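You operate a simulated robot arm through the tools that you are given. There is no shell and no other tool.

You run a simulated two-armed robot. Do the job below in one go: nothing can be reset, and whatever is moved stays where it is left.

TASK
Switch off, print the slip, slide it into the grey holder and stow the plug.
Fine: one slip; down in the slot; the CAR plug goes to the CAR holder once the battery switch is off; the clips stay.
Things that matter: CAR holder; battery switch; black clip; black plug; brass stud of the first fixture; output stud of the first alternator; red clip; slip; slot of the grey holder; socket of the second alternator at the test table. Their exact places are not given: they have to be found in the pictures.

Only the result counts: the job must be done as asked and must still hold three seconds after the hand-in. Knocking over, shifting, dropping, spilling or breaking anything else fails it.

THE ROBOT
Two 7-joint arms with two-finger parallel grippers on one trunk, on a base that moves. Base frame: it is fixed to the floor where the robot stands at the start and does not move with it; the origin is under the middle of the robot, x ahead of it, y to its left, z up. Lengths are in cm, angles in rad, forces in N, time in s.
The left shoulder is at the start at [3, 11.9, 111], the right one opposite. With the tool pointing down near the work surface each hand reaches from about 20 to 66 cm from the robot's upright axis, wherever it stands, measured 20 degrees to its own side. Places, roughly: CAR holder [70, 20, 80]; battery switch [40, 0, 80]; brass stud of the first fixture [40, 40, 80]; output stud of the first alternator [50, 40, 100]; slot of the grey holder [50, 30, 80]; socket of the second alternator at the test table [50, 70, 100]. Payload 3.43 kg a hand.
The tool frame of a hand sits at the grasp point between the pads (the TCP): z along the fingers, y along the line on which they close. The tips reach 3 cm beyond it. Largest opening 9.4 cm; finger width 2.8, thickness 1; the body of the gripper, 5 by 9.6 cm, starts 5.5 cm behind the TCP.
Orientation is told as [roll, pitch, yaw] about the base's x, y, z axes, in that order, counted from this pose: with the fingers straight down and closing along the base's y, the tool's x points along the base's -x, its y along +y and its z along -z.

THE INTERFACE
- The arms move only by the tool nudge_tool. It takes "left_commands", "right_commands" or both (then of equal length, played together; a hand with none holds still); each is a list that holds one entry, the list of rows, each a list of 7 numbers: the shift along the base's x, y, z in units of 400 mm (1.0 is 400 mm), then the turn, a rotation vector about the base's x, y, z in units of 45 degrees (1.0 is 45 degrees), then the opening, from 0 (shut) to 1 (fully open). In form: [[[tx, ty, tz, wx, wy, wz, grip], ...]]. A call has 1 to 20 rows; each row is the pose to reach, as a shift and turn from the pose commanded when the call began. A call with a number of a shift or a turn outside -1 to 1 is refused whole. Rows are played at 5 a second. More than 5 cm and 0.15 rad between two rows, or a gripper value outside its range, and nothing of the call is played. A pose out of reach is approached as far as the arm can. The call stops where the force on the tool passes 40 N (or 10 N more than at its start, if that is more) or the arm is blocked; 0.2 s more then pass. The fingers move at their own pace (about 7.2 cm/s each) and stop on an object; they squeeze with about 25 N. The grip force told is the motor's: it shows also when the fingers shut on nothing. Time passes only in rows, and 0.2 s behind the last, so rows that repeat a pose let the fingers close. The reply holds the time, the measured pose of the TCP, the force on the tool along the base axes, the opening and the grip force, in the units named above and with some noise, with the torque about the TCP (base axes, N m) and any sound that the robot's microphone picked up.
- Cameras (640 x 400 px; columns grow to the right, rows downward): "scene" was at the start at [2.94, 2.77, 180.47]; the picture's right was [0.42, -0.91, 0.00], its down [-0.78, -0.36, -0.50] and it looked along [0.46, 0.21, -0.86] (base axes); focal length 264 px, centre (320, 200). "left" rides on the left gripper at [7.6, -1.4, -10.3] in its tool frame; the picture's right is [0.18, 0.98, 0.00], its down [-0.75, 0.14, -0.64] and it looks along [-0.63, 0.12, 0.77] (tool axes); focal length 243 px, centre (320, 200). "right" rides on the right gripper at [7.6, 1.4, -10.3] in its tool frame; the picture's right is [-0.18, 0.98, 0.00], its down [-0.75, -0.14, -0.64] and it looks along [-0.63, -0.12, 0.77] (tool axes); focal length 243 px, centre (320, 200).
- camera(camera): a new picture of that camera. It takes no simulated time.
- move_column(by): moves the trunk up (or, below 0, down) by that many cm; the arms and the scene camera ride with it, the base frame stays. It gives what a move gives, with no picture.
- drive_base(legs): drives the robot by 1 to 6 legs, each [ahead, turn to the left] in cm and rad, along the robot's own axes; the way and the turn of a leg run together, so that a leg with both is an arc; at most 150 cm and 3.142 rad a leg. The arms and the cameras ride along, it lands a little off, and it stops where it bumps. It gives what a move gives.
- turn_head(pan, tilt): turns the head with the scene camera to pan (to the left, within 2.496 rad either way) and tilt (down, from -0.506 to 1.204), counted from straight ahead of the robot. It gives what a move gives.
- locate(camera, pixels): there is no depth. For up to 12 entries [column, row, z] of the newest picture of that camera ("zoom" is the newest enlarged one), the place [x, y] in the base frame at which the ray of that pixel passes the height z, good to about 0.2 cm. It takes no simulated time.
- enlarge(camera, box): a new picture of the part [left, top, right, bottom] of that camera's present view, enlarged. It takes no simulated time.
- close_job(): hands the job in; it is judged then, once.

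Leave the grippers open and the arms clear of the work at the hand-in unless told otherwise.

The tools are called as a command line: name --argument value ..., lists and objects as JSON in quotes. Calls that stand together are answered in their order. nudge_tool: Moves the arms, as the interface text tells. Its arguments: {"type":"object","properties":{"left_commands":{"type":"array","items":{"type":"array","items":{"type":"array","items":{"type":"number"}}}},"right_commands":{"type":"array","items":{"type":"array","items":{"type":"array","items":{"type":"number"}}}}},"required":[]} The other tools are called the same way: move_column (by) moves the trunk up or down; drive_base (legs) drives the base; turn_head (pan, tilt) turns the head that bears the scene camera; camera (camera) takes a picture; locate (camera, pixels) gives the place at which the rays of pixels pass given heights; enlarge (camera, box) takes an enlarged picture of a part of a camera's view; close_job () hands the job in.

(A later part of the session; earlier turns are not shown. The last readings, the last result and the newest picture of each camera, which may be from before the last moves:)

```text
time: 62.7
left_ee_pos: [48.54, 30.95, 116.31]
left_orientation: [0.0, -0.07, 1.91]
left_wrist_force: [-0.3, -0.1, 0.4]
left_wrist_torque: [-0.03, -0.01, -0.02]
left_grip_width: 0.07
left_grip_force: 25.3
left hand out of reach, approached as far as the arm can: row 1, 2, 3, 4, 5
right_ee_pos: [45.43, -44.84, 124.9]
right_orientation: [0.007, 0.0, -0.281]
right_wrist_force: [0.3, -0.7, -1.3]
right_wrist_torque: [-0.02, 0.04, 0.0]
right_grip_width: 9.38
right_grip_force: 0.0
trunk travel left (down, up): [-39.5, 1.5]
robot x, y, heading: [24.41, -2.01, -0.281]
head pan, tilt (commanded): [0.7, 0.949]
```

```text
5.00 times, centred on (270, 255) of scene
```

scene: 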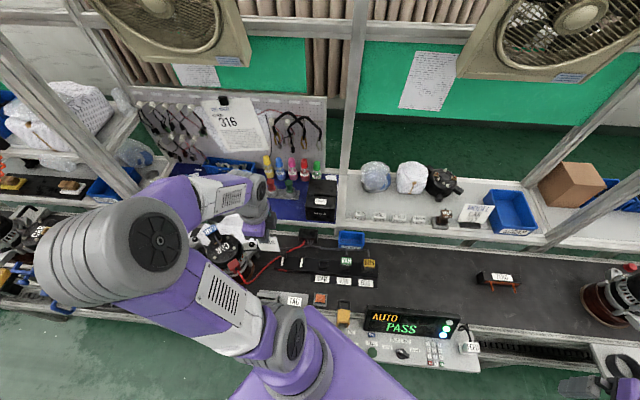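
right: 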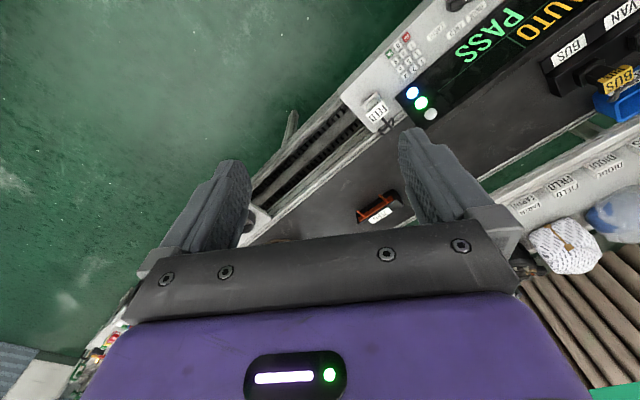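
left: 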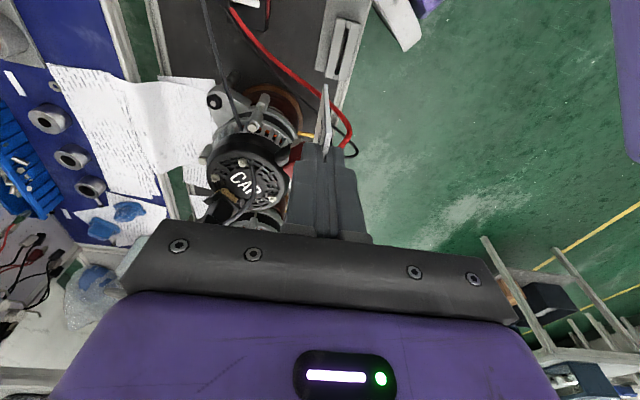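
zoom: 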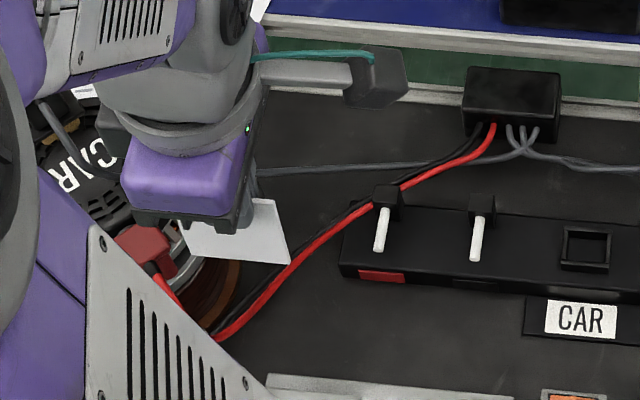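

The arm cannot fold that close at this height – the slot lies too near and too far sideways from here. I'll raise the column slightly and back the robot off so the slot comes to a comfortable spot (hand with slip stays high).

move_column --by 1.4

drive_base --legs '[[-12, 0]]'

camera --camera "scene"

camera --camera "left"

```text
time: 63.4
left_ee_pos: [48.61, 30.85, 117.43]
left_orientation: [0.002, -0.069, 1.913]
left_wrist_force: [-0.4, 0.7, -0.6]
left_wrist_torque: [-0.02, -0.01, -0.01]
left_grip_width: 0.03
left_grip_force: 25.5
right_ee_pos: [45.43, -44.82, 126.32]
right_orientation: [0.008, 0.0, -0.281]
right_wrist_force: [0.7, 0.3, -0.2]
right_wrist_torque: [0.01, -0.03, 0.0]
right_grip_width: 9.39
right_grip_force: 0.2
trunk travel left (down, up): [-40.9, 0.1]
robot x, y, heading: [24.84, -2.56, -0.284]
head pan, tilt (commanded): [0.7, 0.949]
```

```text
time: 64.6
left_ee_pos: [37.39, 34.19, 117.6]
left_orientation: [0.002, -0.07, 1.911]
left_wrist_force: [1.0, -0.3, 0.3]
left_wrist_torque: [0.02, -0.01, -0.02]
left_grip_width: 0.05
left_grip_force: 25.0
right_ee_pos: [34.12, -41.6, 126.25]
right_orientation: [0.006, 0.0, -0.281]
right_wrist_force: [0.7, -0.1, 0.9]
right_wrist_torque: [0.03, 0.01, -0.02]
right_grip_width: 9.42
right_grip_force: 0.1
trunk travel left (down, up): [-40.9, 0.1]
robot x, y, heading: [13.53, 1.25, -0.286]
head pan, tilt (commanded): [0.7, 0.949]
```

```text
taken
```

scene: 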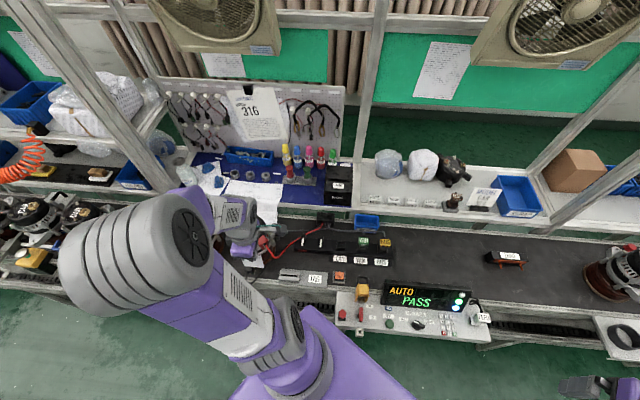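

```text
taken
```

left: 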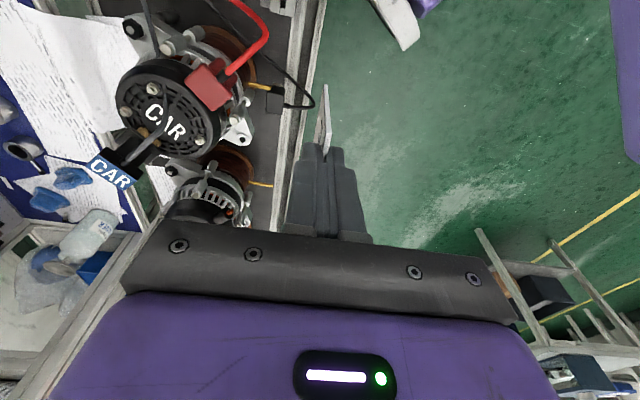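

Good. I turn the robot left to heading ≈0 so the slot is more ahead of the left shoulder.

drive_base --legs '[[0, 0.3]]'

turn_head --pan 0.6 --tilt 1.05

camera --camera "scene"

```text
time: 66.0
left_ee_pos: [26.5, 39.73, 117.67]
left_orientation: [0.001, -0.069, 2.212]
left_wrist_force: [-0.8, -0.5, -0.5]
left_wrist_torque: [-0.01, 0.0, 0.02]
left_grip_width: 0.08
left_grip_force: 24.8
right_ee_pos: [45.77, -33.55, 126.41]
right_orientation: [0.007, -0.001, 0.018]
right_wrist_force: [0.2, 0.6, -0.1]
right_wrist_torque: [-0.01, 0.02, 0.01]
right_grip_width: 9.41
right_grip_force: 0.0
trunk travel left (down, up): [-40.9, 0.1]
robot x, y, heading: [13.06, 1.31, 0.018]
head pan, tilt (commanded): [0.7, 0.949]
```

```text
time: 66.6
left_ee_pos: [26.57, 39.85, 117.66]
left_orientation: [0.003, -0.068, 2.21]
left_wrist_force: [0.9, 0.1, -0.6]
left_wrist_torque: [0.02, -0.02, 0.02]
left_grip_width: 0.05
left_grip_force: 24.7
right_ee_pos: [45.79, -33.55, 126.23]
right_orientation: [0.008, 0.001, 0.017]
right_wrist_force: [-0.2, -0.4, -0.7]
right_wrist_torque: [0.01, 0.04, 0.0]
right_grip_width: 9.4
right_grip_force: 0.1
trunk travel left (down, up): [-40.9, 0.1]
robot x, y, heading: [13.38, 1.14, 0.012]
head pan, tilt (commanded): [0.6, 1.051]
```

```text
taken
```

scene: 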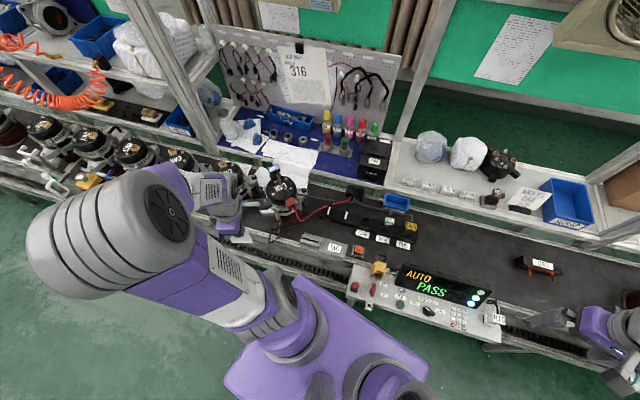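

Now I move the slip to above the slot (hover TCP ≈ (46.1, 28.8), z 115) and correct the yaw to 1.914.

nudge_tool --left_commands '[[[0.08, -0.06, 0, 0, 0, -0.095, 0], [0.16, -0.12, 0, 0, 0, -0.19, 0], [0.24, -0.18, 0, 0, 0, -0.285, 0], [0.32, -0.24, 0, 0, 0, -0.378, 0], [0.4, -0.28, 0, 0, 0, -0.378, 0], [0.46, -0.275, -0.03, 0, 0, -0.378, 0], [0.49, -0.275, -0.06, 0, 0, -0.378, 0], [0.49, -0.275, -0.06, 0, 0, -0.378, 0]]]'

camera --camera "left"

camera --camera "scene"

```text
time: 68.4
left_ee_pos: [46.26, 28.78, 115.32]
left_orientation: [0.003, -0.068, 1.913]
left_wrist_force: [-0.2, -0.4, 0.8]
left_wrist_torque: [0.01, -0.04, 0.0]
left_grip_width: 0.07
left_grip_force: 24.8
right_ee_pos: [45.75, -33.65, 126.29]
right_orientation: [0.008, 0.0, 0.019]
right_wrist_force: [-1.4, -0.4, 0.6]
right_wrist_torque: [0.0, 0.03, 0.0]
right_grip_width: 9.38
right_grip_force: 0.1
trunk travel left (down, up): [-40.9, 0.1]
robot x, y, heading: [13.29, 1.12, 0.012]
head pan, tilt (commanded): [0.6, 1.051]
```

```text
taken
```

left: 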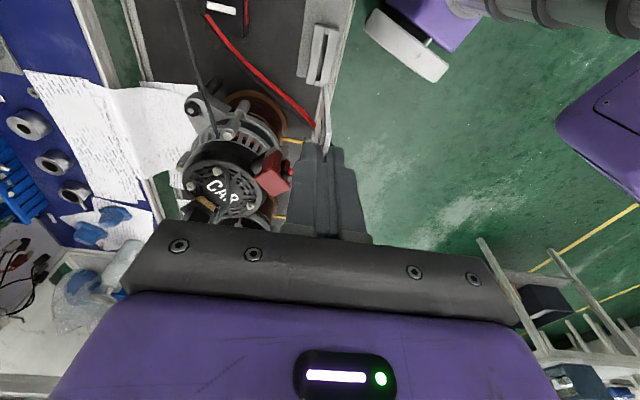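

```text
taken
```

scene: 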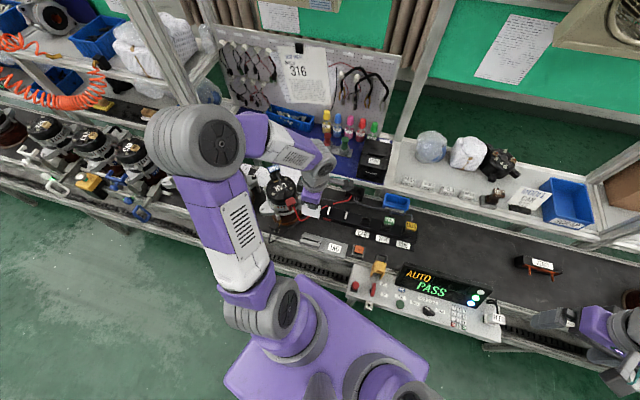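

Reached. The scene view now shows slot, slip and cable unobstructed. I zoom there.

enlarge --camera "scene" --box '[256, 190, 352, 250]'

locate --camera "zoom" --pixels '[[320, 200, 83], [320, 200, 105]]'

```text
6.67 times, centred on (304, 220) of scene
```

zoom: 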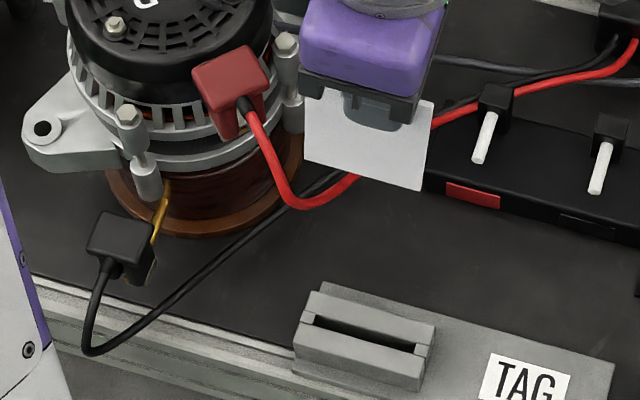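

```text
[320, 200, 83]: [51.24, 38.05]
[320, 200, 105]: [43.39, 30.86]
```

locate --camera "zoom" --pixels '[[305, 159, 105], [421, 190, 105], [434, 98, 113.8], [314, 311, 83], [305, 324, 83], [419, 345, 83], [413, 357, 83], [297, 206, 95], [297, 206, 102], [250, 120, 104], [350, 180, 96]]'

enlarge --camera "left" --box '[256, 0, 384, 160]'

```text
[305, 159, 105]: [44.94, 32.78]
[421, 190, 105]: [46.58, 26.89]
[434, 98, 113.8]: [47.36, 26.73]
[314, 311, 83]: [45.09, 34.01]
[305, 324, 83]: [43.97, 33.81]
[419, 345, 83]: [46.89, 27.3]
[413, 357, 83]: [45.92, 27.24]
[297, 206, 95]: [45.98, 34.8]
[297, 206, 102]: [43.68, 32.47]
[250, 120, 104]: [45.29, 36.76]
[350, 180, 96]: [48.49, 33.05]
```

```text
2.50 times, centred on (320, 80) of left
```

zoom: 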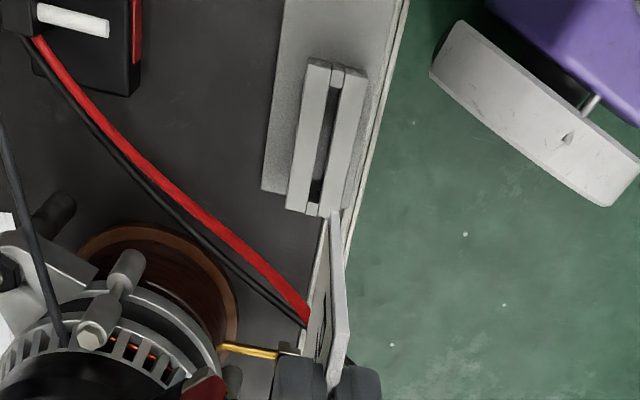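

Slip is parallel to the slot and ≈0.8 cm right of it, as planned for passing the cable. I descend to put the slip's lower edge just above the block (TCP ≈ 96.2).

nudge_tool --left_commands '[[[0, 0, -0.1, 0, 0, 0, 0], [0, 0, -0.2, 0, 0, 0, 0], [0, 0, -0.3, 0, 0, 0, 0], [0, 0, -0.39, 0, 0, 0, 0], [0, 0, -0.475, 0, 0, 0, 0], [0, 0, -0.475, 0, 0, 0, 0]]]'

enlarge --camera "scene" --box '[264, 200, 344, 250]'

enlarge --camera "left" --box '[256, 40, 416, 160]'

```text
time: 69.8
left_ee_pos: [46.03, 28.92, 96.32]
left_orientation: [0.004, -0.069, 1.913]
left_wrist_force: [0.5, 0.3, 0.1]
left_wrist_torque: [0.0, 0.01, -0.03]
left_grip_width: 0.06
left_grip_force: 24.8
right_ee_pos: [45.76, -33.53, 126.36]
right_orientation: [0.007, 0.001, 0.018]
right_wrist_force: [0.4, -0.5, -0.3]
right_wrist_torque: [0.02, -0.04, -0.02]
right_grip_width: 9.4
right_grip_force: 0.0
trunk travel left (down, up): [-40.9, 0.1]
robot x, y, heading: [13.45, 1.22, 0.015]
head pan, tilt (commanded): [0.6, 1.051]
```

```text
8.00 times, centred on (304, 225) of scene
```

zoom: 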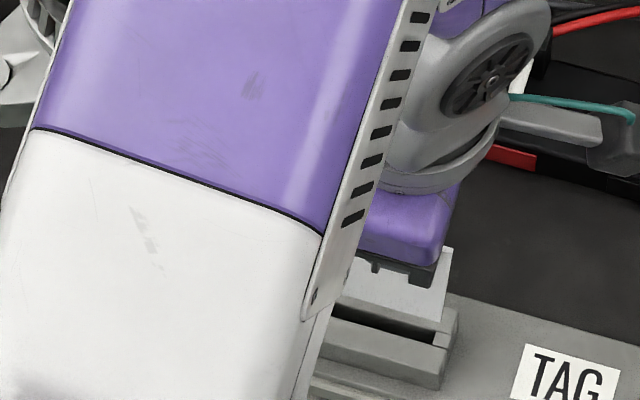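

```text
3.33 times, centred on (336, 100) of left
```

zoom: 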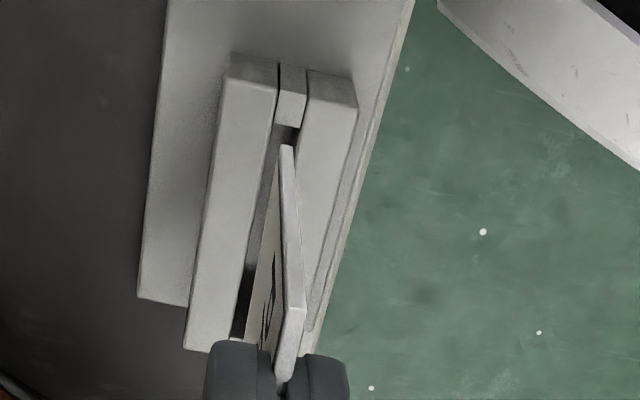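

Slip bottom is just above the block. I locate the slip's lower right corner and the channel's right and left ends in this same view.

locate --camera "zoom" --pixels '[[287, 147, 85.9], [287, 147, 85.4], [276, 124, 83], [300, 128, 83], [231, 338, 83], [250, 342, 83], [297, 300, 95], [240, 300, 83], [263, 215, 83]]'

enlarge --camera "left" --box '[296, 60, 360, 150]'

```text
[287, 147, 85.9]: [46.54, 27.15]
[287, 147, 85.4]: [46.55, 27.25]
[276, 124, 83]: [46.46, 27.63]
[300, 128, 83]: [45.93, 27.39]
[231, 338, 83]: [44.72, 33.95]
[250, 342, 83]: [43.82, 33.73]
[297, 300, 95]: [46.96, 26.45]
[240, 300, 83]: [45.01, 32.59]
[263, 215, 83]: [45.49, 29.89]
```

```text
4.44 times, centred on (328, 105) of left
```

zoom: 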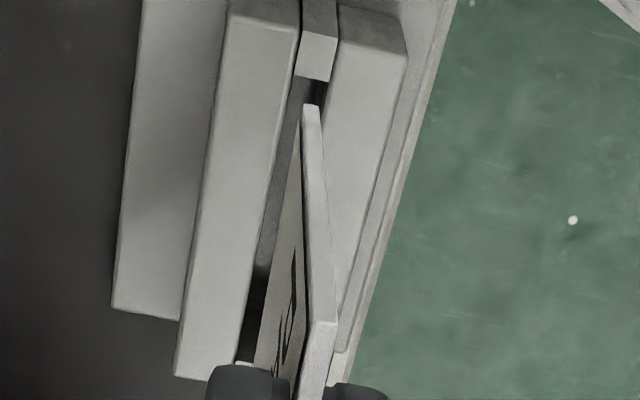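

The slip is ≈0.5 cm right of its final place and perhaps 0.2 cm too far back. I cross-check with the scene view.

enlarge --camera "scene" --box '[300, 226, 332, 246]'

locate --camera "zoom" --pixels '[[320, 200, 83], [320, 200, 86]]'

```text
16.00 times, centred on (316, 236) of scene
```

zoom: 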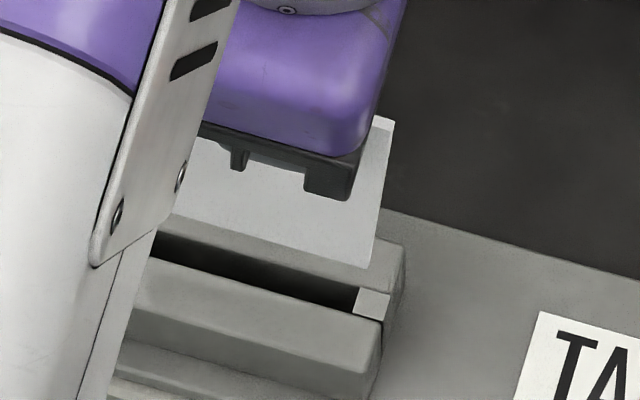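

```text
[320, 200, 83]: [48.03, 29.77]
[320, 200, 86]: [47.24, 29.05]
```

locate --camera "zoom" --pixels '[[370, 267, 85.7], [370, 267, 86.1], [361, 288, 83], [353, 312, 83], [176, 215, 86.1], [155, 233, 83], [140, 258, 83]]'

```text
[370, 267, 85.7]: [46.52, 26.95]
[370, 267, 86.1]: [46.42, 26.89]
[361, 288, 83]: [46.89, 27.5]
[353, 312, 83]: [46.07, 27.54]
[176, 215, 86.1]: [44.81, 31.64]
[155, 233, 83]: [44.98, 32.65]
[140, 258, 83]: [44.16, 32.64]
```

Both views average to zero depth error; I shift 0.65 cm left along the slot and lower until the edge is just at the block's top.

nudge_tool --left_commands '[[[-0.0056, 0.0153, 0, 0, 0, 0, 0], [-0.0056, 0.0153, -0.025, 0, 0, 0, 0], [-0.0056, 0.0153, -0.05, 0, 0, 0, 0], [-0.0056, 0.0153, -0.06, 0, 0, 0, 0], [-0.0056, 0.0153, -0.06, 0, 0, 0, 0]]]'

enlarge --camera "scene" --box '[300, 226, 332, 246]'

enlarge --camera "left" --box '[296, 80, 360, 150]'

```text
time: 71.0
left_ee_pos: [46.0, 29.35, 93.94]
left_orientation: [0.002, -0.068, 1.915]
left_wrist_force: [0.7, -0.1, 0.2]
left_wrist_torque: [-0.03, 0.02, 0.0]
left_grip_width: 0.01
left_grip_force: 25.1
right_ee_pos: [45.78, -33.61, 126.33]
right_orientation: [0.007, 0.001, 0.019]
right_wrist_force: [0.2, 0.7, 0.2]
right_wrist_torque: [-0.02, 0.01, 0.03]
right_grip_width: 9.43
right_grip_force: 0.1
trunk travel left (down, up): [-40.9, 0.1]
robot x, y, heading: [13.14, 1.17, 0.014]
head pan, tilt (commanded): [0.6, 1.051]
```

```text
16.00 times, centred on (316, 236) of scene
```

zoom: 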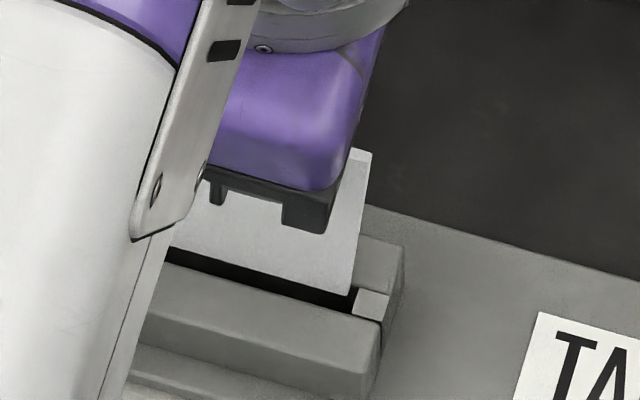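

```text
5.71 times, centred on (328, 115) of left
```

zoom: 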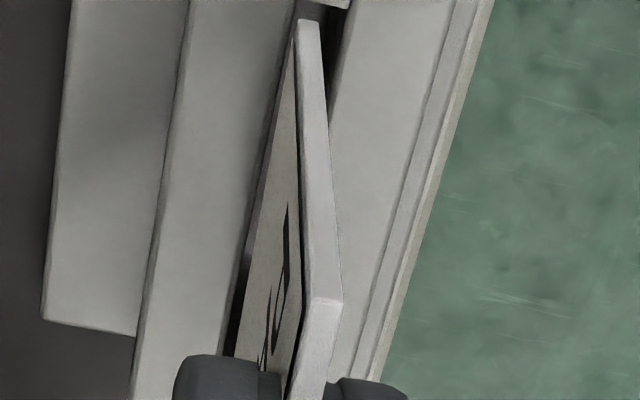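

The slip's corner is at the right end of the channel, slightly toward the rear wall. I shift 0.1 cm toward me and 0.25 cm left, then lower in small steps 1 cm, watching forces.

nudge_tool --left_commands '[[[-0.0045, 0.005, 0, 0, 0, 0, 0], [-0.0045, 0.005, -0.005, 0, 0, 0, 0], [-0.0045, 0.005, -0.01, 0, 0, 0, 0], [-0.0045, 0.005, -0.015, 0, 0, 0, 0], [-0.0045, 0.005, -0.02, 0, 0, 0, 0], [-0.0045, 0.005, -0.025, 0, 0, 0, 0]]]'

enlarge --camera "scene" --box '[300, 226, 332, 246]'

enlarge --camera "left" --box '[296, 80, 360, 150]'

```text
time: 72.4
left_ee_pos: [45.76, 29.35, 92.99]
left_orientation: [0.001, -0.069, 1.912]
left_wrist_force: [2.6, -8.1, 24.0]
left_wrist_torque: [0.22, 0.08, 0.01]
left_grip_width: 0.06
left_grip_force: 24.9
right_ee_pos: [45.71, -33.75, 126.22]
right_orientation: [0.009, 0.0, 0.019]
right_wrist_force: [-0.5, -0.7, 0.7]
right_wrist_torque: [-0.03, 0.01, 0.01]
right_grip_width: 9.4
right_grip_force: 0.1
trunk travel left (down, up): [-40.9, 0.1]
robot x, y, heading: [13.63, 1.32, 0.015]
head pan, tilt (commanded): [0.6, 1.051]
```

```text
16.00 times, centred on (316, 236) of scene
```

zoom: 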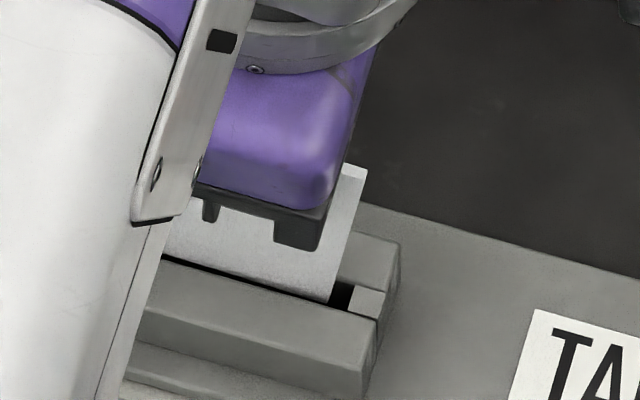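

```text
5.71 times, centred on (328, 115) of left
```

zoom: 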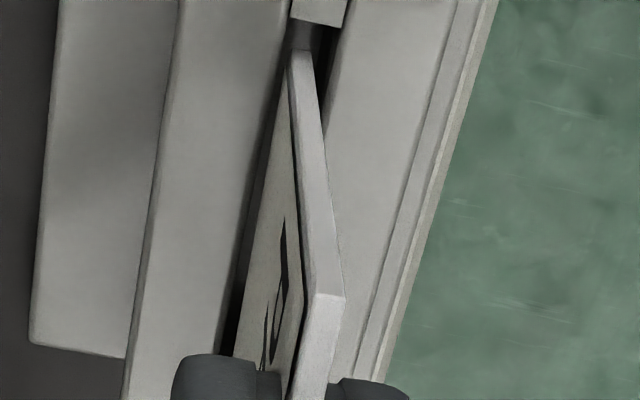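

Upward force 24 N with a push to the right: the slip's left corner sits on the left end piece; there's a 0.6 cm gap at the right end. I lift 0.6 cm, shift 0.45 cm right, and look.

nudge_tool --left_commands '[[[0, 0, 0.015, 0, 0, 0, 0], [0.0038, -0.0106, 0.015, 0, 0, 0, 0], [0.0038, -0.0106, 0.0125, 0, 0, 0, 0], [0.0038, -0.0106, 0.0125, 0, 0, 0, 0]]]'

enlarge --camera "scene" --box '[300, 226, 332, 246]'

enlarge --camera "left" --box '[296, 80, 360, 150]'

```text
time: 73.4
left_ee_pos: [45.87, 29.2, 93.24]
left_orientation: [0.002, -0.068, 1.913]
left_wrist_force: [-0.1, -0.4, 0.3]
left_wrist_torque: [0.04, -0.01, 0.02]
left_grip_width: 0.06
left_grip_force: 24.3
right_ee_pos: [45.74, -33.54, 126.35]
right_orientation: [0.007, 0.001, 0.016]
right_wrist_force: [0.2, 0.6, 0.1]
right_wrist_torque: [0.01, 0.02, 0.02]
right_grip_width: 9.41
right_grip_force: 0.1
trunk travel left (down, up): [-40.9, 0.1]
robot x, y, heading: [13.47, 1.34, 0.013]
head pan, tilt (commanded): [0.6, 1.051]
```

```text
16.00 times, centred on (316, 236) of scene
```

zoom: 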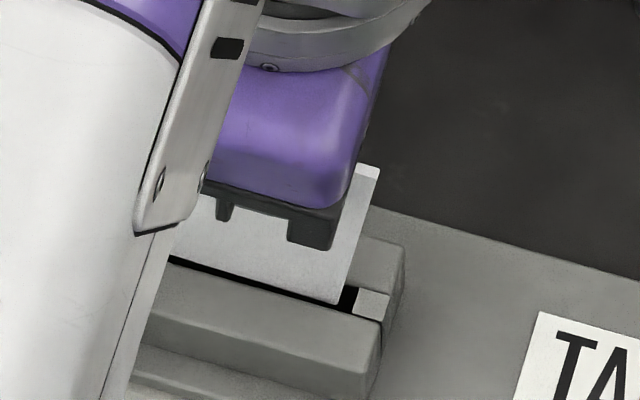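

```text
5.71 times, centred on (328, 115) of left
```

zoom: 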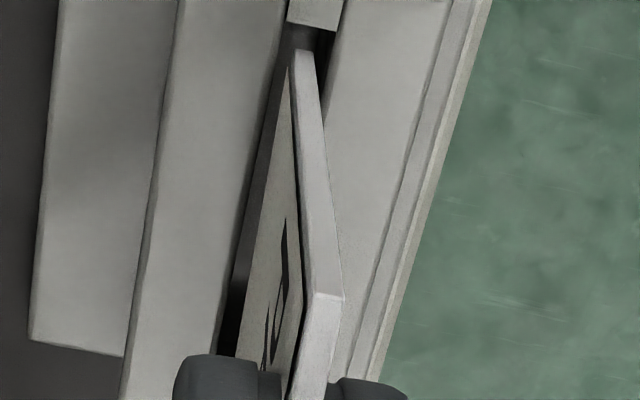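

Force is gone; the remaining right gap is ~0.45 cm. I shift another 0.3 cm right and lower carefully by 1 cm.

nudge_tool --left_commands '[[[0.0026, -0.0071, 0, 0, 0, 0, 0], [0.0026, -0.0071, -0.005, 0, 0, 0, 0], [0.0026, -0.0071, -0.01, 0, 0, 0, 0], [0.0026, -0.0071, -0.015, 0, 0, 0, 0], [0.0026, -0.0071, -0.02, 0, 0, 0, 0], [0.0026, -0.0071, -0.025, 0, 0, 0, 0]]]'

enlarge --camera "scene" --box '[300, 226, 332, 246]'

enlarge --camera "left" --box '[296, 80, 360, 150]'

```text
time: 74.8
left_ee_pos: [45.97, 28.89, 92.38]
left_orientation: [0.001, -0.07, 1.913]
left_wrist_force: [-0.5, 1.1, 0.8]
left_wrist_torque: [0.07, 0.02, 0.0]
left_grip_width: 0.03
left_grip_force: 24.7
right_ee_pos: [45.75, -33.51, 126.34]
right_orientation: [0.007, 0.001, 0.018]
right_wrist_force: [-0.5, -0.8, 0.0]
right_wrist_torque: [0.03, 0.02, -0.02]
right_grip_width: 9.41
right_grip_force: 0.0
trunk travel left (down, up): [-40.9, 0.1]
robot x, y, heading: [13.5, 1.17, 0.012]
head pan, tilt (commanded): [0.6, 1.051]
```

```text
16.00 times, centred on (316, 236) of scene
```

zoom: 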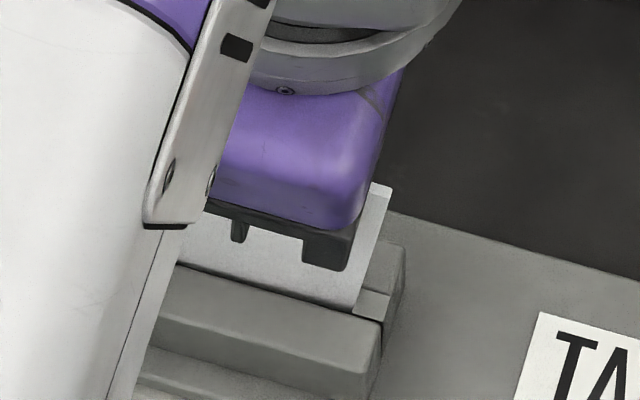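

```text
5.71 times, centred on (328, 115) of left
```

zoom: 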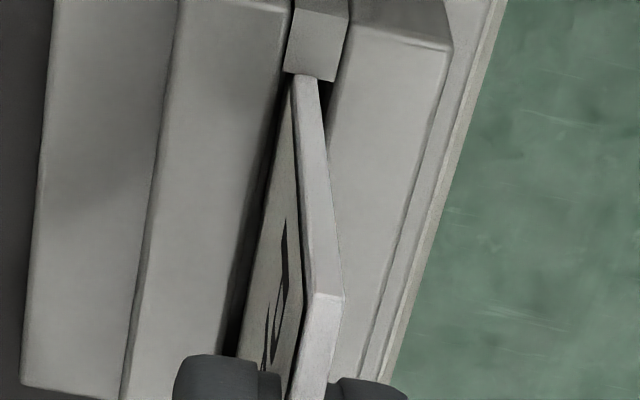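

The slip is entering the slot with almost no force. I continue down in small steps.

nudge_tool --left_commands '[[[-0.0003, 0.001, -0.005, 0, 0, 0, 0], [-0.0005, 0.0015, -0.01, 0, 0, 0, 0], [-0.0008, 0.0023, -0.015, 0, 0, 0, 0], [-0.001, 0.003, -0.02, 0, 0, 0, 0], [-0.001, 0.003, -0.025, 0, 0, 0, 0]]]'

enlarge --camera "scene" --box '[300, 226, 332, 246]'

enlarge --camera "left" --box '[296, 80, 360, 150]'

```text
time: 76.0
left_ee_pos: [46.01, 29.06, 91.15]
left_orientation: [0.003, -0.067, 1.913]
left_wrist_force: [-0.5, 1.1, -0.1]
left_wrist_torque: [0.02, 0.03, 0.0]
left_grip_width: 0.04
left_grip_force: 25.5
right_ee_pos: [45.76, -33.49, 126.41]
right_orientation: [0.005, -0.001, 0.018]
right_wrist_force: [-0.2, -0.1, 0.2]
right_wrist_torque: [-0.03, -0.03, -0.02]
right_grip_width: 9.4
right_grip_force: 0.1
trunk travel left (down, up): [-40.9, 0.1]
robot x, y, heading: [13.41, 0.94, 0.013]
head pan, tilt (commanded): [0.6, 1.051]
```

```text
16.00 times, centred on (316, 236) of scene
```

zoom: 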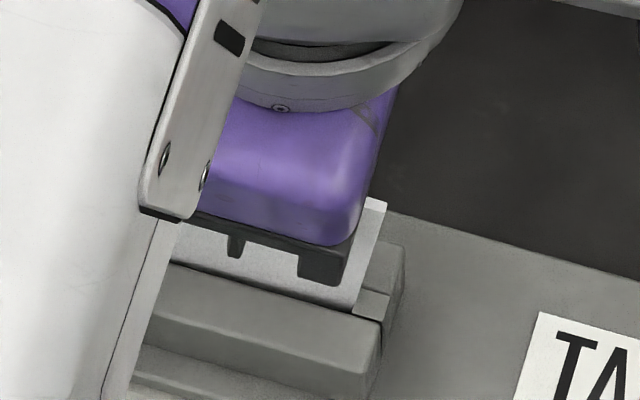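

```text
5.71 times, centred on (328, 115) of left
```

zoom: 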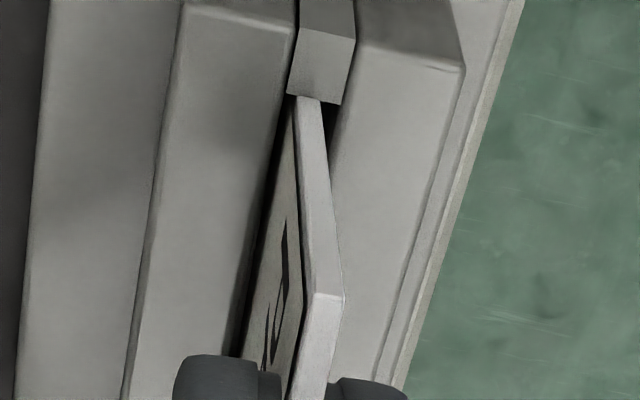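

Still no force at z 91.15. I keep lowering until the slip touches the slot's bottom.

nudge_tool --left_commands '[[[0, 0.0005, -0.005, 0, 0, 0, 0], [0, 0.001, -0.01, 0, 0, 0, 0], [0, 0.001, -0.015, 0, 0, 0, 0], [0, 0.001, -0.015, 0, 0, 0, 0]]]'

enlarge --camera "scene" --box '[300, 226, 332, 246]'

```text
time: 77.0
left_ee_pos: [45.91, 29.13, 90.79]
left_orientation: [0.0, -0.07, 1.915]
left_wrist_force: [-1.3, 4.8, 27.4]
left_wrist_torque: [0.02, 0.0, 0.03]
left_grip_width: 0.08
left_grip_force: 25.1
right_ee_pos: [45.56, -33.51, 126.31]
right_orientation: [0.006, -0.002, 0.019]
right_wrist_force: [-0.7, 0.8, 0.1]
right_wrist_torque: [0.01, 0.03, 0.0]
right_grip_width: 9.41
right_grip_force: 0.0
trunk travel left (down, up): [-40.9, 0.1]
robot x, y, heading: [13.32, 1.18, 0.019]
head pan, tilt (commanded): [0.6, 1.051]
```

```text
16.00 times, centred on (316, 236) of scene
```

zoom: 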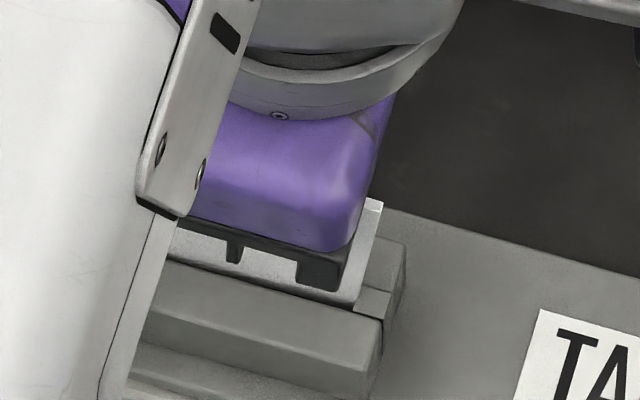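

Bottom contact (27 N up) at TCP z 90.8. I release by opening the fingers a little and look.

nudge_tool --left_commands '[[[0, 0, 0.004, 0, 0, 0, 0.05], [0, 0, 0.004, 0, 0, 0, 0.2], [0, 0, 0.004, 0, 0, 0, 0.3], [0, 0, 0.004, 0, 0, 0, 0.3]]]'

enlarge --camera "scene" --box '[292, 216, 340, 246]'

enlarge --camera "left" --box '[256, 60, 400, 160]'

```text
time: 78.0
left_ee_pos: [46.06, 28.98, 90.93]
left_orientation: [0.001, -0.067, 1.914]
left_wrist_force: [1.1, 0.0, 1.2]
left_wrist_torque: [0.03, -0.01, -0.01]
left_grip_width: 2.83
left_grip_force: 0.1
right_ee_pos: [45.7, -33.48, 126.17]
right_orientation: [0.008, -0.001, 0.019]
right_wrist_force: [1.0, -0.2, 0.1]
right_wrist_torque: [-0.03, -0.03, 0.02]
right_grip_width: 9.42
right_grip_force: 0.0
trunk travel left (down, up): [-40.9, 0.1]
robot x, y, heading: [13.52, 1.39, 0.011]
head pan, tilt (commanded): [0.6, 1.051]
```

```text
13.33 times, centred on (316, 231) of scene
```

zoom: 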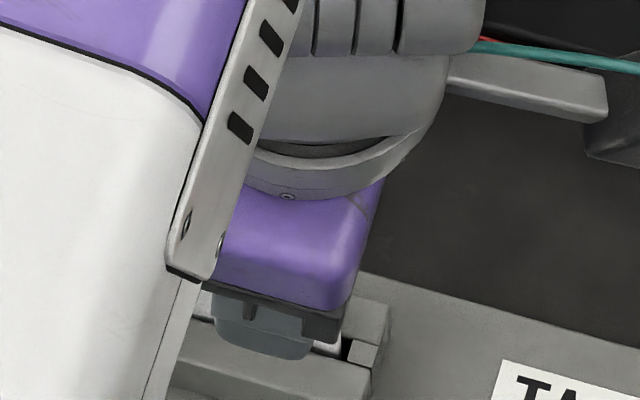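

```text
4.00 times, centred on (328, 110) of left
```

zoom: 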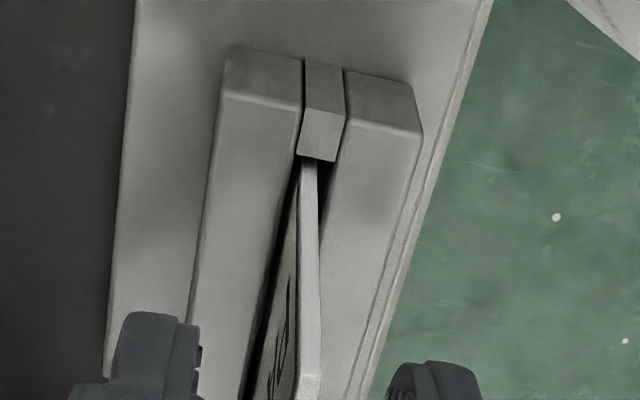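

Released; the slip stands in the slot. I lift the hand straight up, fingers open, and check.

nudge_tool --left_commands '[[[0, 0, 0.02, 0, 0, 0, 0.45], [0, 0, 0.05, 0, 0, 0, 0.45], [0, 0, 0.1, 0, 0, 0, 0.45], [0, 0, 0.18, 0, 0, 0, 0.45], [0, 0, 0.28, 0, 0, 0, 0.45], [0, 0, 0.38, 0, 0, 0, 0.45], [0, 0, 0.48, 0, 0, 0, 0.45]]]'

camera --camera "left"

enlarge --camera "scene" --box '[256, 195, 352, 255]'

```text
time: 79.6
left_ee_pos: [45.92, 29.27, 110.06]
left_orientation: [0.002, -0.068, 1.912]
left_wrist_force: [-0.6, -1.0, 0.4]
left_wrist_torque: [0.02, 0.0, 0.0]
left_grip_width: 4.23
left_grip_force: 0.1
right_ee_pos: [45.7, -33.65, 126.26]
right_orientation: [0.007, 0.001, 0.015]
right_wrist_force: [0.6, -0.5, -0.8]
right_wrist_torque: [0.03, 0.01, 0.02]
right_grip_width: 9.42
right_grip_force: 0.1
trunk travel left (down, up): [-40.9, 0.1]
robot x, y, heading: [13.28, 0.97, 0.009]
head pan, tilt (commanded): [0.6, 1.051]
```

```text
taken
```

left: 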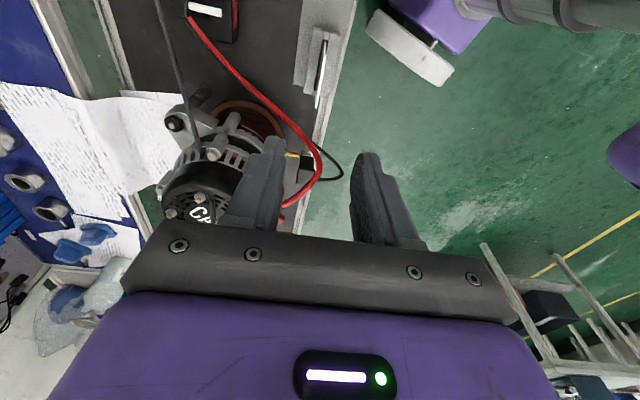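

```text
6.67 times, centred on (304, 225) of scene
```

zoom: 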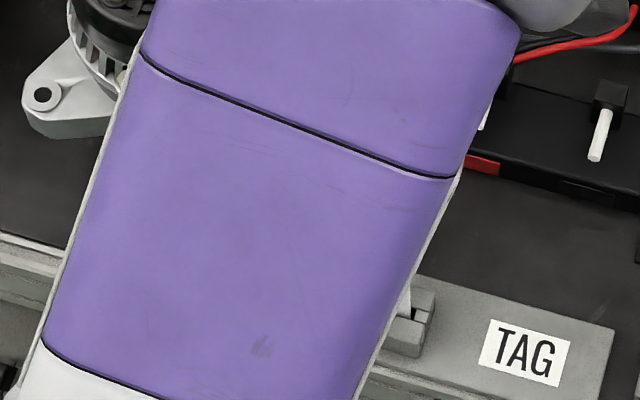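

I zoom into the left view on the slip in the slot.

enlarge --camera "left" --box '[280, 20, 376, 120]'

```text
4.00 times, centred on (328, 70) of left
```

zoom: 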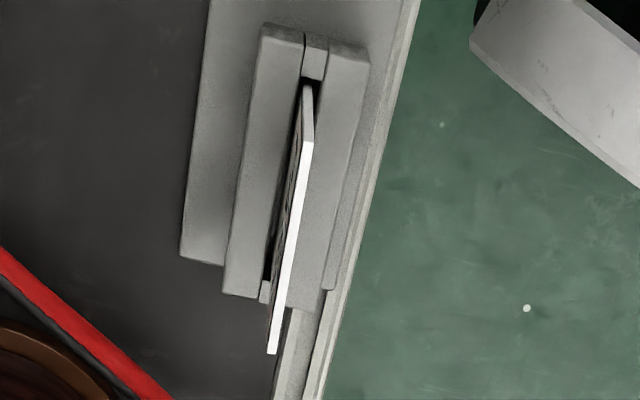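

The slip stands upright in the slot. Now the plug. I raise the hand high, undo the lean, then shift the robot a little to the left/forward for a comfortable reach to both plug and CAR holder.

nudge_tool --left_commands '[[[0, 0, 0.1, 0, 0, 0, 0.6], [0, 0, 0.2, -0.0418, -0.0152, 0, 0.8], [0, 0, 0.3, -0.0835, -0.0304, 0, 1], [0, 0, 0.36, -0.0835, -0.0304, -0.15, 1], [0, 0, 0.36, -0.0835, -0.0304, -0.3, 1], [0, 0, 0.36, -0.0835, -0.0304, -0.45, 1], [0, 0, 0.36, -0.0835, -0.0304, -0.6, 1], [0, 0, 0.36, -0.0835, -0.0304, -0.75, 1], [0, 0, 0.36, -0.0835, -0.0304, -0.9, 1]]]'

drive_base --legs '[[0, 0.6], [10, 0], [0, -0.6]]'

camera --camera "scene"

camera --camera "left"

```text
time: 81.6
left_ee_pos: [45.98, 29.11, 124.49]
left_orientation: [-0.023, -0.005, 1.205]
left_wrist_force: [-1.0, -0.1, 0.5]
left_wrist_torque: [0.02, -0.01, 0.01]
left_grip_width: 9.39
left_grip_force: 0.1
right_ee_pos: [45.74, -33.44, 126.3]
right_orientation: [0.007, 0.0, 0.018]
right_wrist_force: [-1.4, -0.4, -0.1]
right_wrist_torque: [0.0, 0.0, 0.03]
right_grip_width: 9.41
right_grip_force: 0.1
trunk travel left (down, up): [-40.9, 0.1]
robot x, y, heading: [14.13, 1.16, 0.016]
head pan, tilt (commanded): [0.6, 1.051]
```

```text
time: 86.1
left_ee_pos: [54.57, 34.34, 124.44]
left_orientation: [-0.021, -0.005, 1.194]
left_wrist_force: [0.7, -0.2, 0.0]
left_wrist_torque: [-0.02, -0.02, -0.03]
left_grip_width: 9.39
left_grip_force: 0.0
right_ee_pos: [53.34, -28.26, 126.31]
right_orientation: [0.007, 0.0, 0.003]
right_wrist_force: [0.4, -0.7, 0.0]
right_wrist_torque: [0.0, -0.02, 0.0]
right_grip_width: 9.41
right_grip_force: 0.1
trunk travel left (down, up): [-40.9, 0.1]
robot x, y, heading: [21.47, 7.11, -0.005]
head pan, tilt (commanded): [0.6, 1.051]
```

```text
taken
```

scene: 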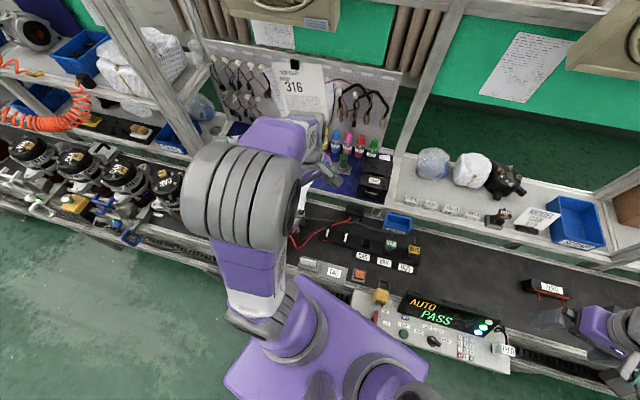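

```text
taken
```

left: 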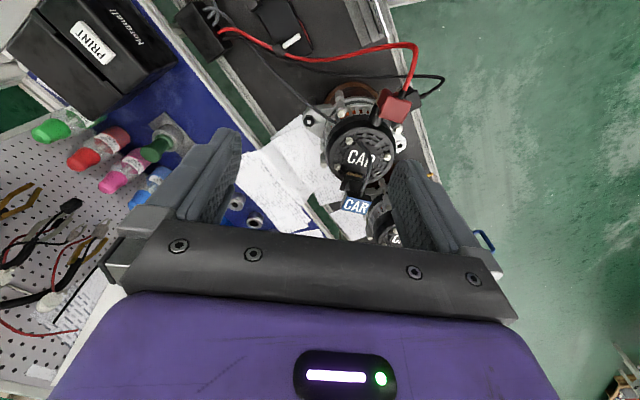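

Robot is at (21.5, 7.1). In the left view the plug with blue CAR tag is at ≈(355,195). I zoom there, and check the slip in the scene.

enlarge --camera "left" --box '[300, 90, 428, 240]'

locate --camera "zoom" --pixels '[[320, 200, 98], [320, 200, 105]]'

enlarge --camera "scene" --box '[280, 220, 376, 290]'

```text
2.67 times, centred on (364, 165) of left
```

zoom: 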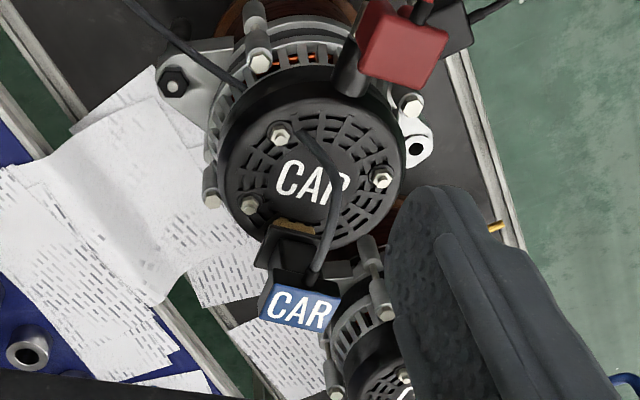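

```text
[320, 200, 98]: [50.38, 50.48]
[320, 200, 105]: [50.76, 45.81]
```

```text
5.71 times, centred on (328, 255) of scene
```

zoom: 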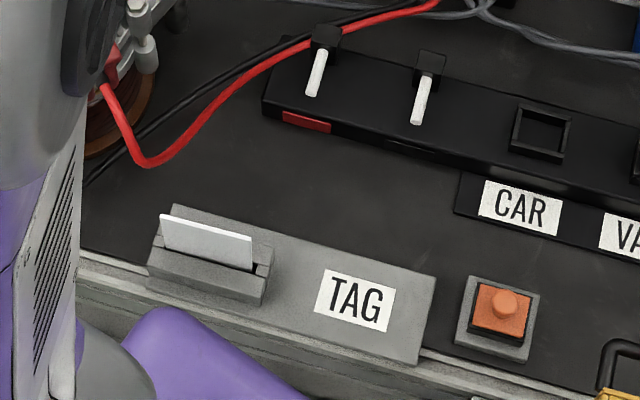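

The slip is well seated in the holder. The plug stands vertically on the alternator. I locate its tag (left zoom (300,308)), body and the socket at plausible heights.

enlarge --camera "left" --box '[316, 150, 396, 230]'

locate --camera "left" --pixels '[[356.5, 205.4, 105], [356.5, 205.4, 107], [354.6, 175.5, 100], [354.6, 175.5, 102], [360, 160, 100], [385, 130, 104]]'

turn_head --pan 0.95 --tilt 0.95

camera --camera "scene"

```text
5.00 times, centred on (356, 190) of left
```

zoom: 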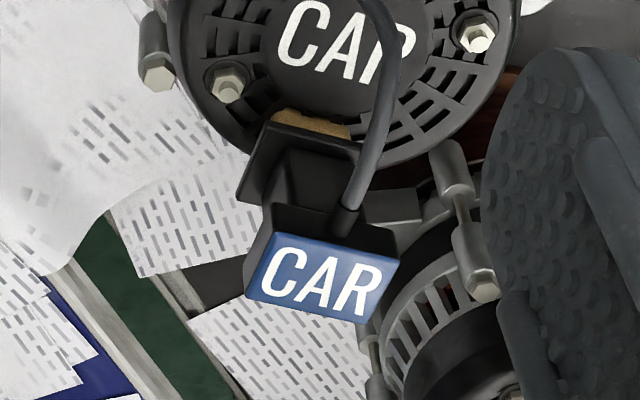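

```text
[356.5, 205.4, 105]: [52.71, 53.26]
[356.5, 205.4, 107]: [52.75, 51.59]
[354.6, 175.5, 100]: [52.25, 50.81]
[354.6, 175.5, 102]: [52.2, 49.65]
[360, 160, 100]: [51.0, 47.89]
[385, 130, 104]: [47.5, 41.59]
```

```text
time: 86.9
left_ee_pos: [54.58, 34.37, 124.47]
left_orientation: [-0.023, -0.005, 1.195]
left_wrist_force: [-0.1, 0.4, 0.3]
left_wrist_torque: [0.0, 0.01, -0.02]
left_grip_width: 9.4
left_grip_force: 0.0
right_ee_pos: [53.43, -28.26, 126.39]
right_orientation: [0.008, 0.0, 0.002]
right_wrist_force: [0.4, 0.6, 0.4]
right_wrist_torque: [0.0, 0.01, -0.04]
right_grip_width: 9.36
right_grip_force: 0.1
trunk travel left (down, up): [-40.9, 0.1]
robot x, y, heading: [21.43, 6.7, -0.002]
head pan, tilt (commanded): [0.949, 0.949]
```

```text
taken
```

scene: 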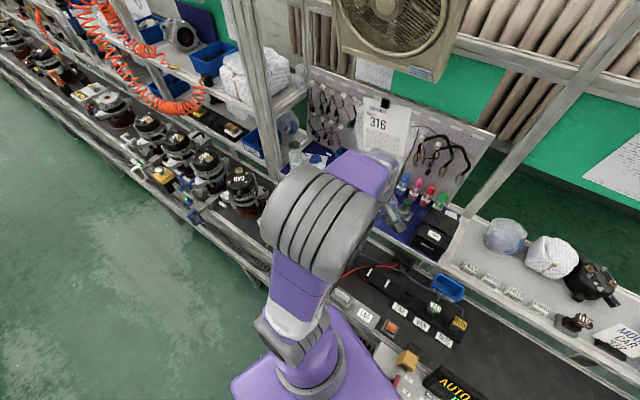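

The plug's long axis is about 158° (base), its cable leaves on the alternator-centre side, like VAN/BUS plugs whose cables leave at the far side of their tags. I zoom further on the plug and on the holder with VAN to learn shapes.

enlarge --camera "left" --box '[336, 160, 384, 220]'

enlarge --camera "scene" --box '[370, 260, 482, 350]'

```text
6.67 times, centred on (360, 190) of left
```

zoom: 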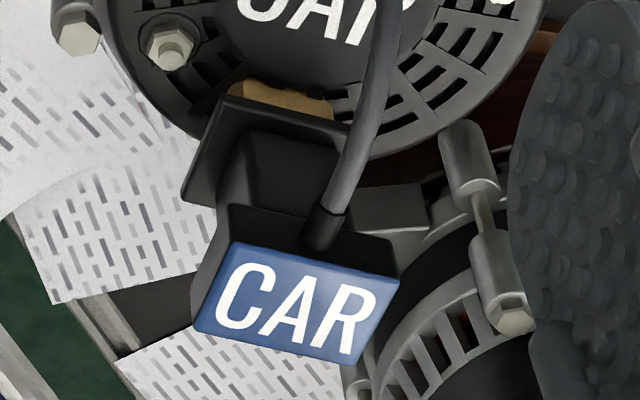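

```text
4.44 times, centred on (426, 305) of scene
```

zoom: 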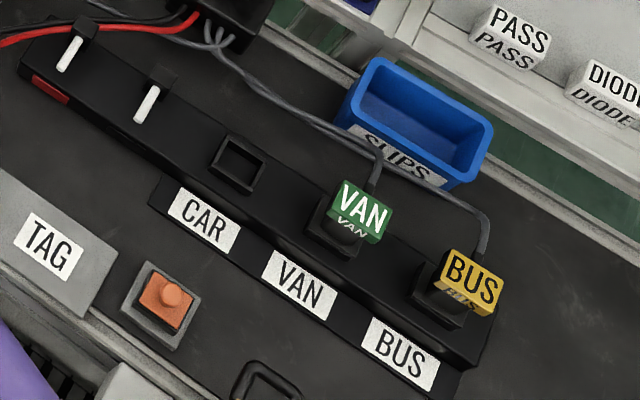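

I locate the CAR hole, VAN and BUS plugs in this zoom (z≈84) to get spacing.

locate --camera "zoom" --pixels '[[239, 163, 84], [239, 163, 86], [335, 240, 84], [440, 305, 84], [213, 168, 84], [239, 135, 84], [267, 160, 84], [240, 192, 84], [205, 220, 81], [300, 285, 81], [365, 205, 90], [147, 105, 84]]'

```text
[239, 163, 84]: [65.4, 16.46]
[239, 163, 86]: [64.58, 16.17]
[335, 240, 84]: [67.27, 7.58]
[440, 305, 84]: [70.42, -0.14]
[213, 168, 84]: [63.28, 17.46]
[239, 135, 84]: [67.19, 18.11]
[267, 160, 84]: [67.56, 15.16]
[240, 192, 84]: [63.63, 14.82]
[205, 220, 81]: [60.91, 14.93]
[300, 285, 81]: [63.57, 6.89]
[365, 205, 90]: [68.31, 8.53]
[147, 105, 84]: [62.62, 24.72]
```

Spacing between CAR and VAN holders is ~8.5 cm, plenty for the fingers. I move the hand a bit closer above the plug (staying high) to measure it well.

nudge_tool --left_commands '[[[-0.01, 0.08, 0.0, 0, 0, 0, 1], [-0.02, 0.16, 0.0, 0, 0, 0, 1], [-0.03, 0.24, 0.0, 0, 0, 0, 1], [-0.04, 0.32, 0.0, 0, 0, 0, 1], [-0.04, 0.36, 0.0, 0.028, 0, 0, 1], [-0.04, 0.36, 0.0, 0.028, 0, 0, 1]]]'

camera --camera "left"

camera --camera "scene"

```text
time: 88.3
left_ee_pos: [52.91, 48.86, 124.43]
left_orientation: [-0.015, -0.024, 1.193]
left_wrist_force: [-0.4, -0.1, -0.5]
left_wrist_torque: [-0.03, -0.01, 0.03]
left_grip_width: 9.39
left_grip_force: 0.0
right_ee_pos: [53.34, -28.25, 126.31]
right_orientation: [0.008, -0.001, 0.004]
right_wrist_force: [1.2, -0.1, -0.3]
right_wrist_torque: [0.0, -0.02, -0.02]
right_grip_width: 9.39
right_grip_force: 0.0
trunk travel left (down, up): [-40.9, 0.1]
robot x, y, heading: [21.85, 6.86, -0.0]
head pan, tilt (commanded): [0.949, 0.949]
```

```text
taken
```

left: 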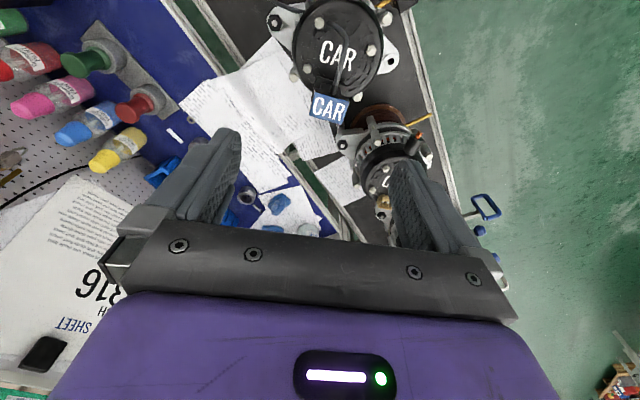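

```text
taken
```

scene: 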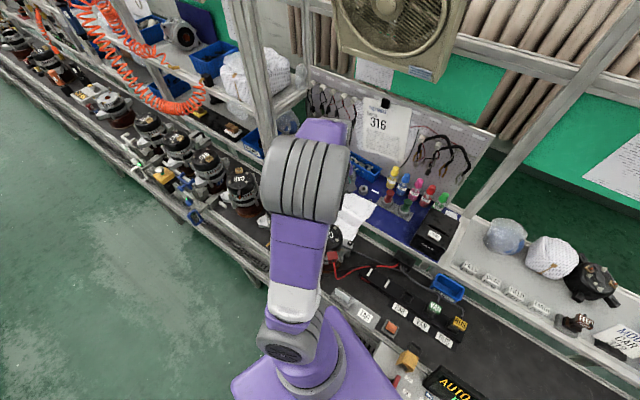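

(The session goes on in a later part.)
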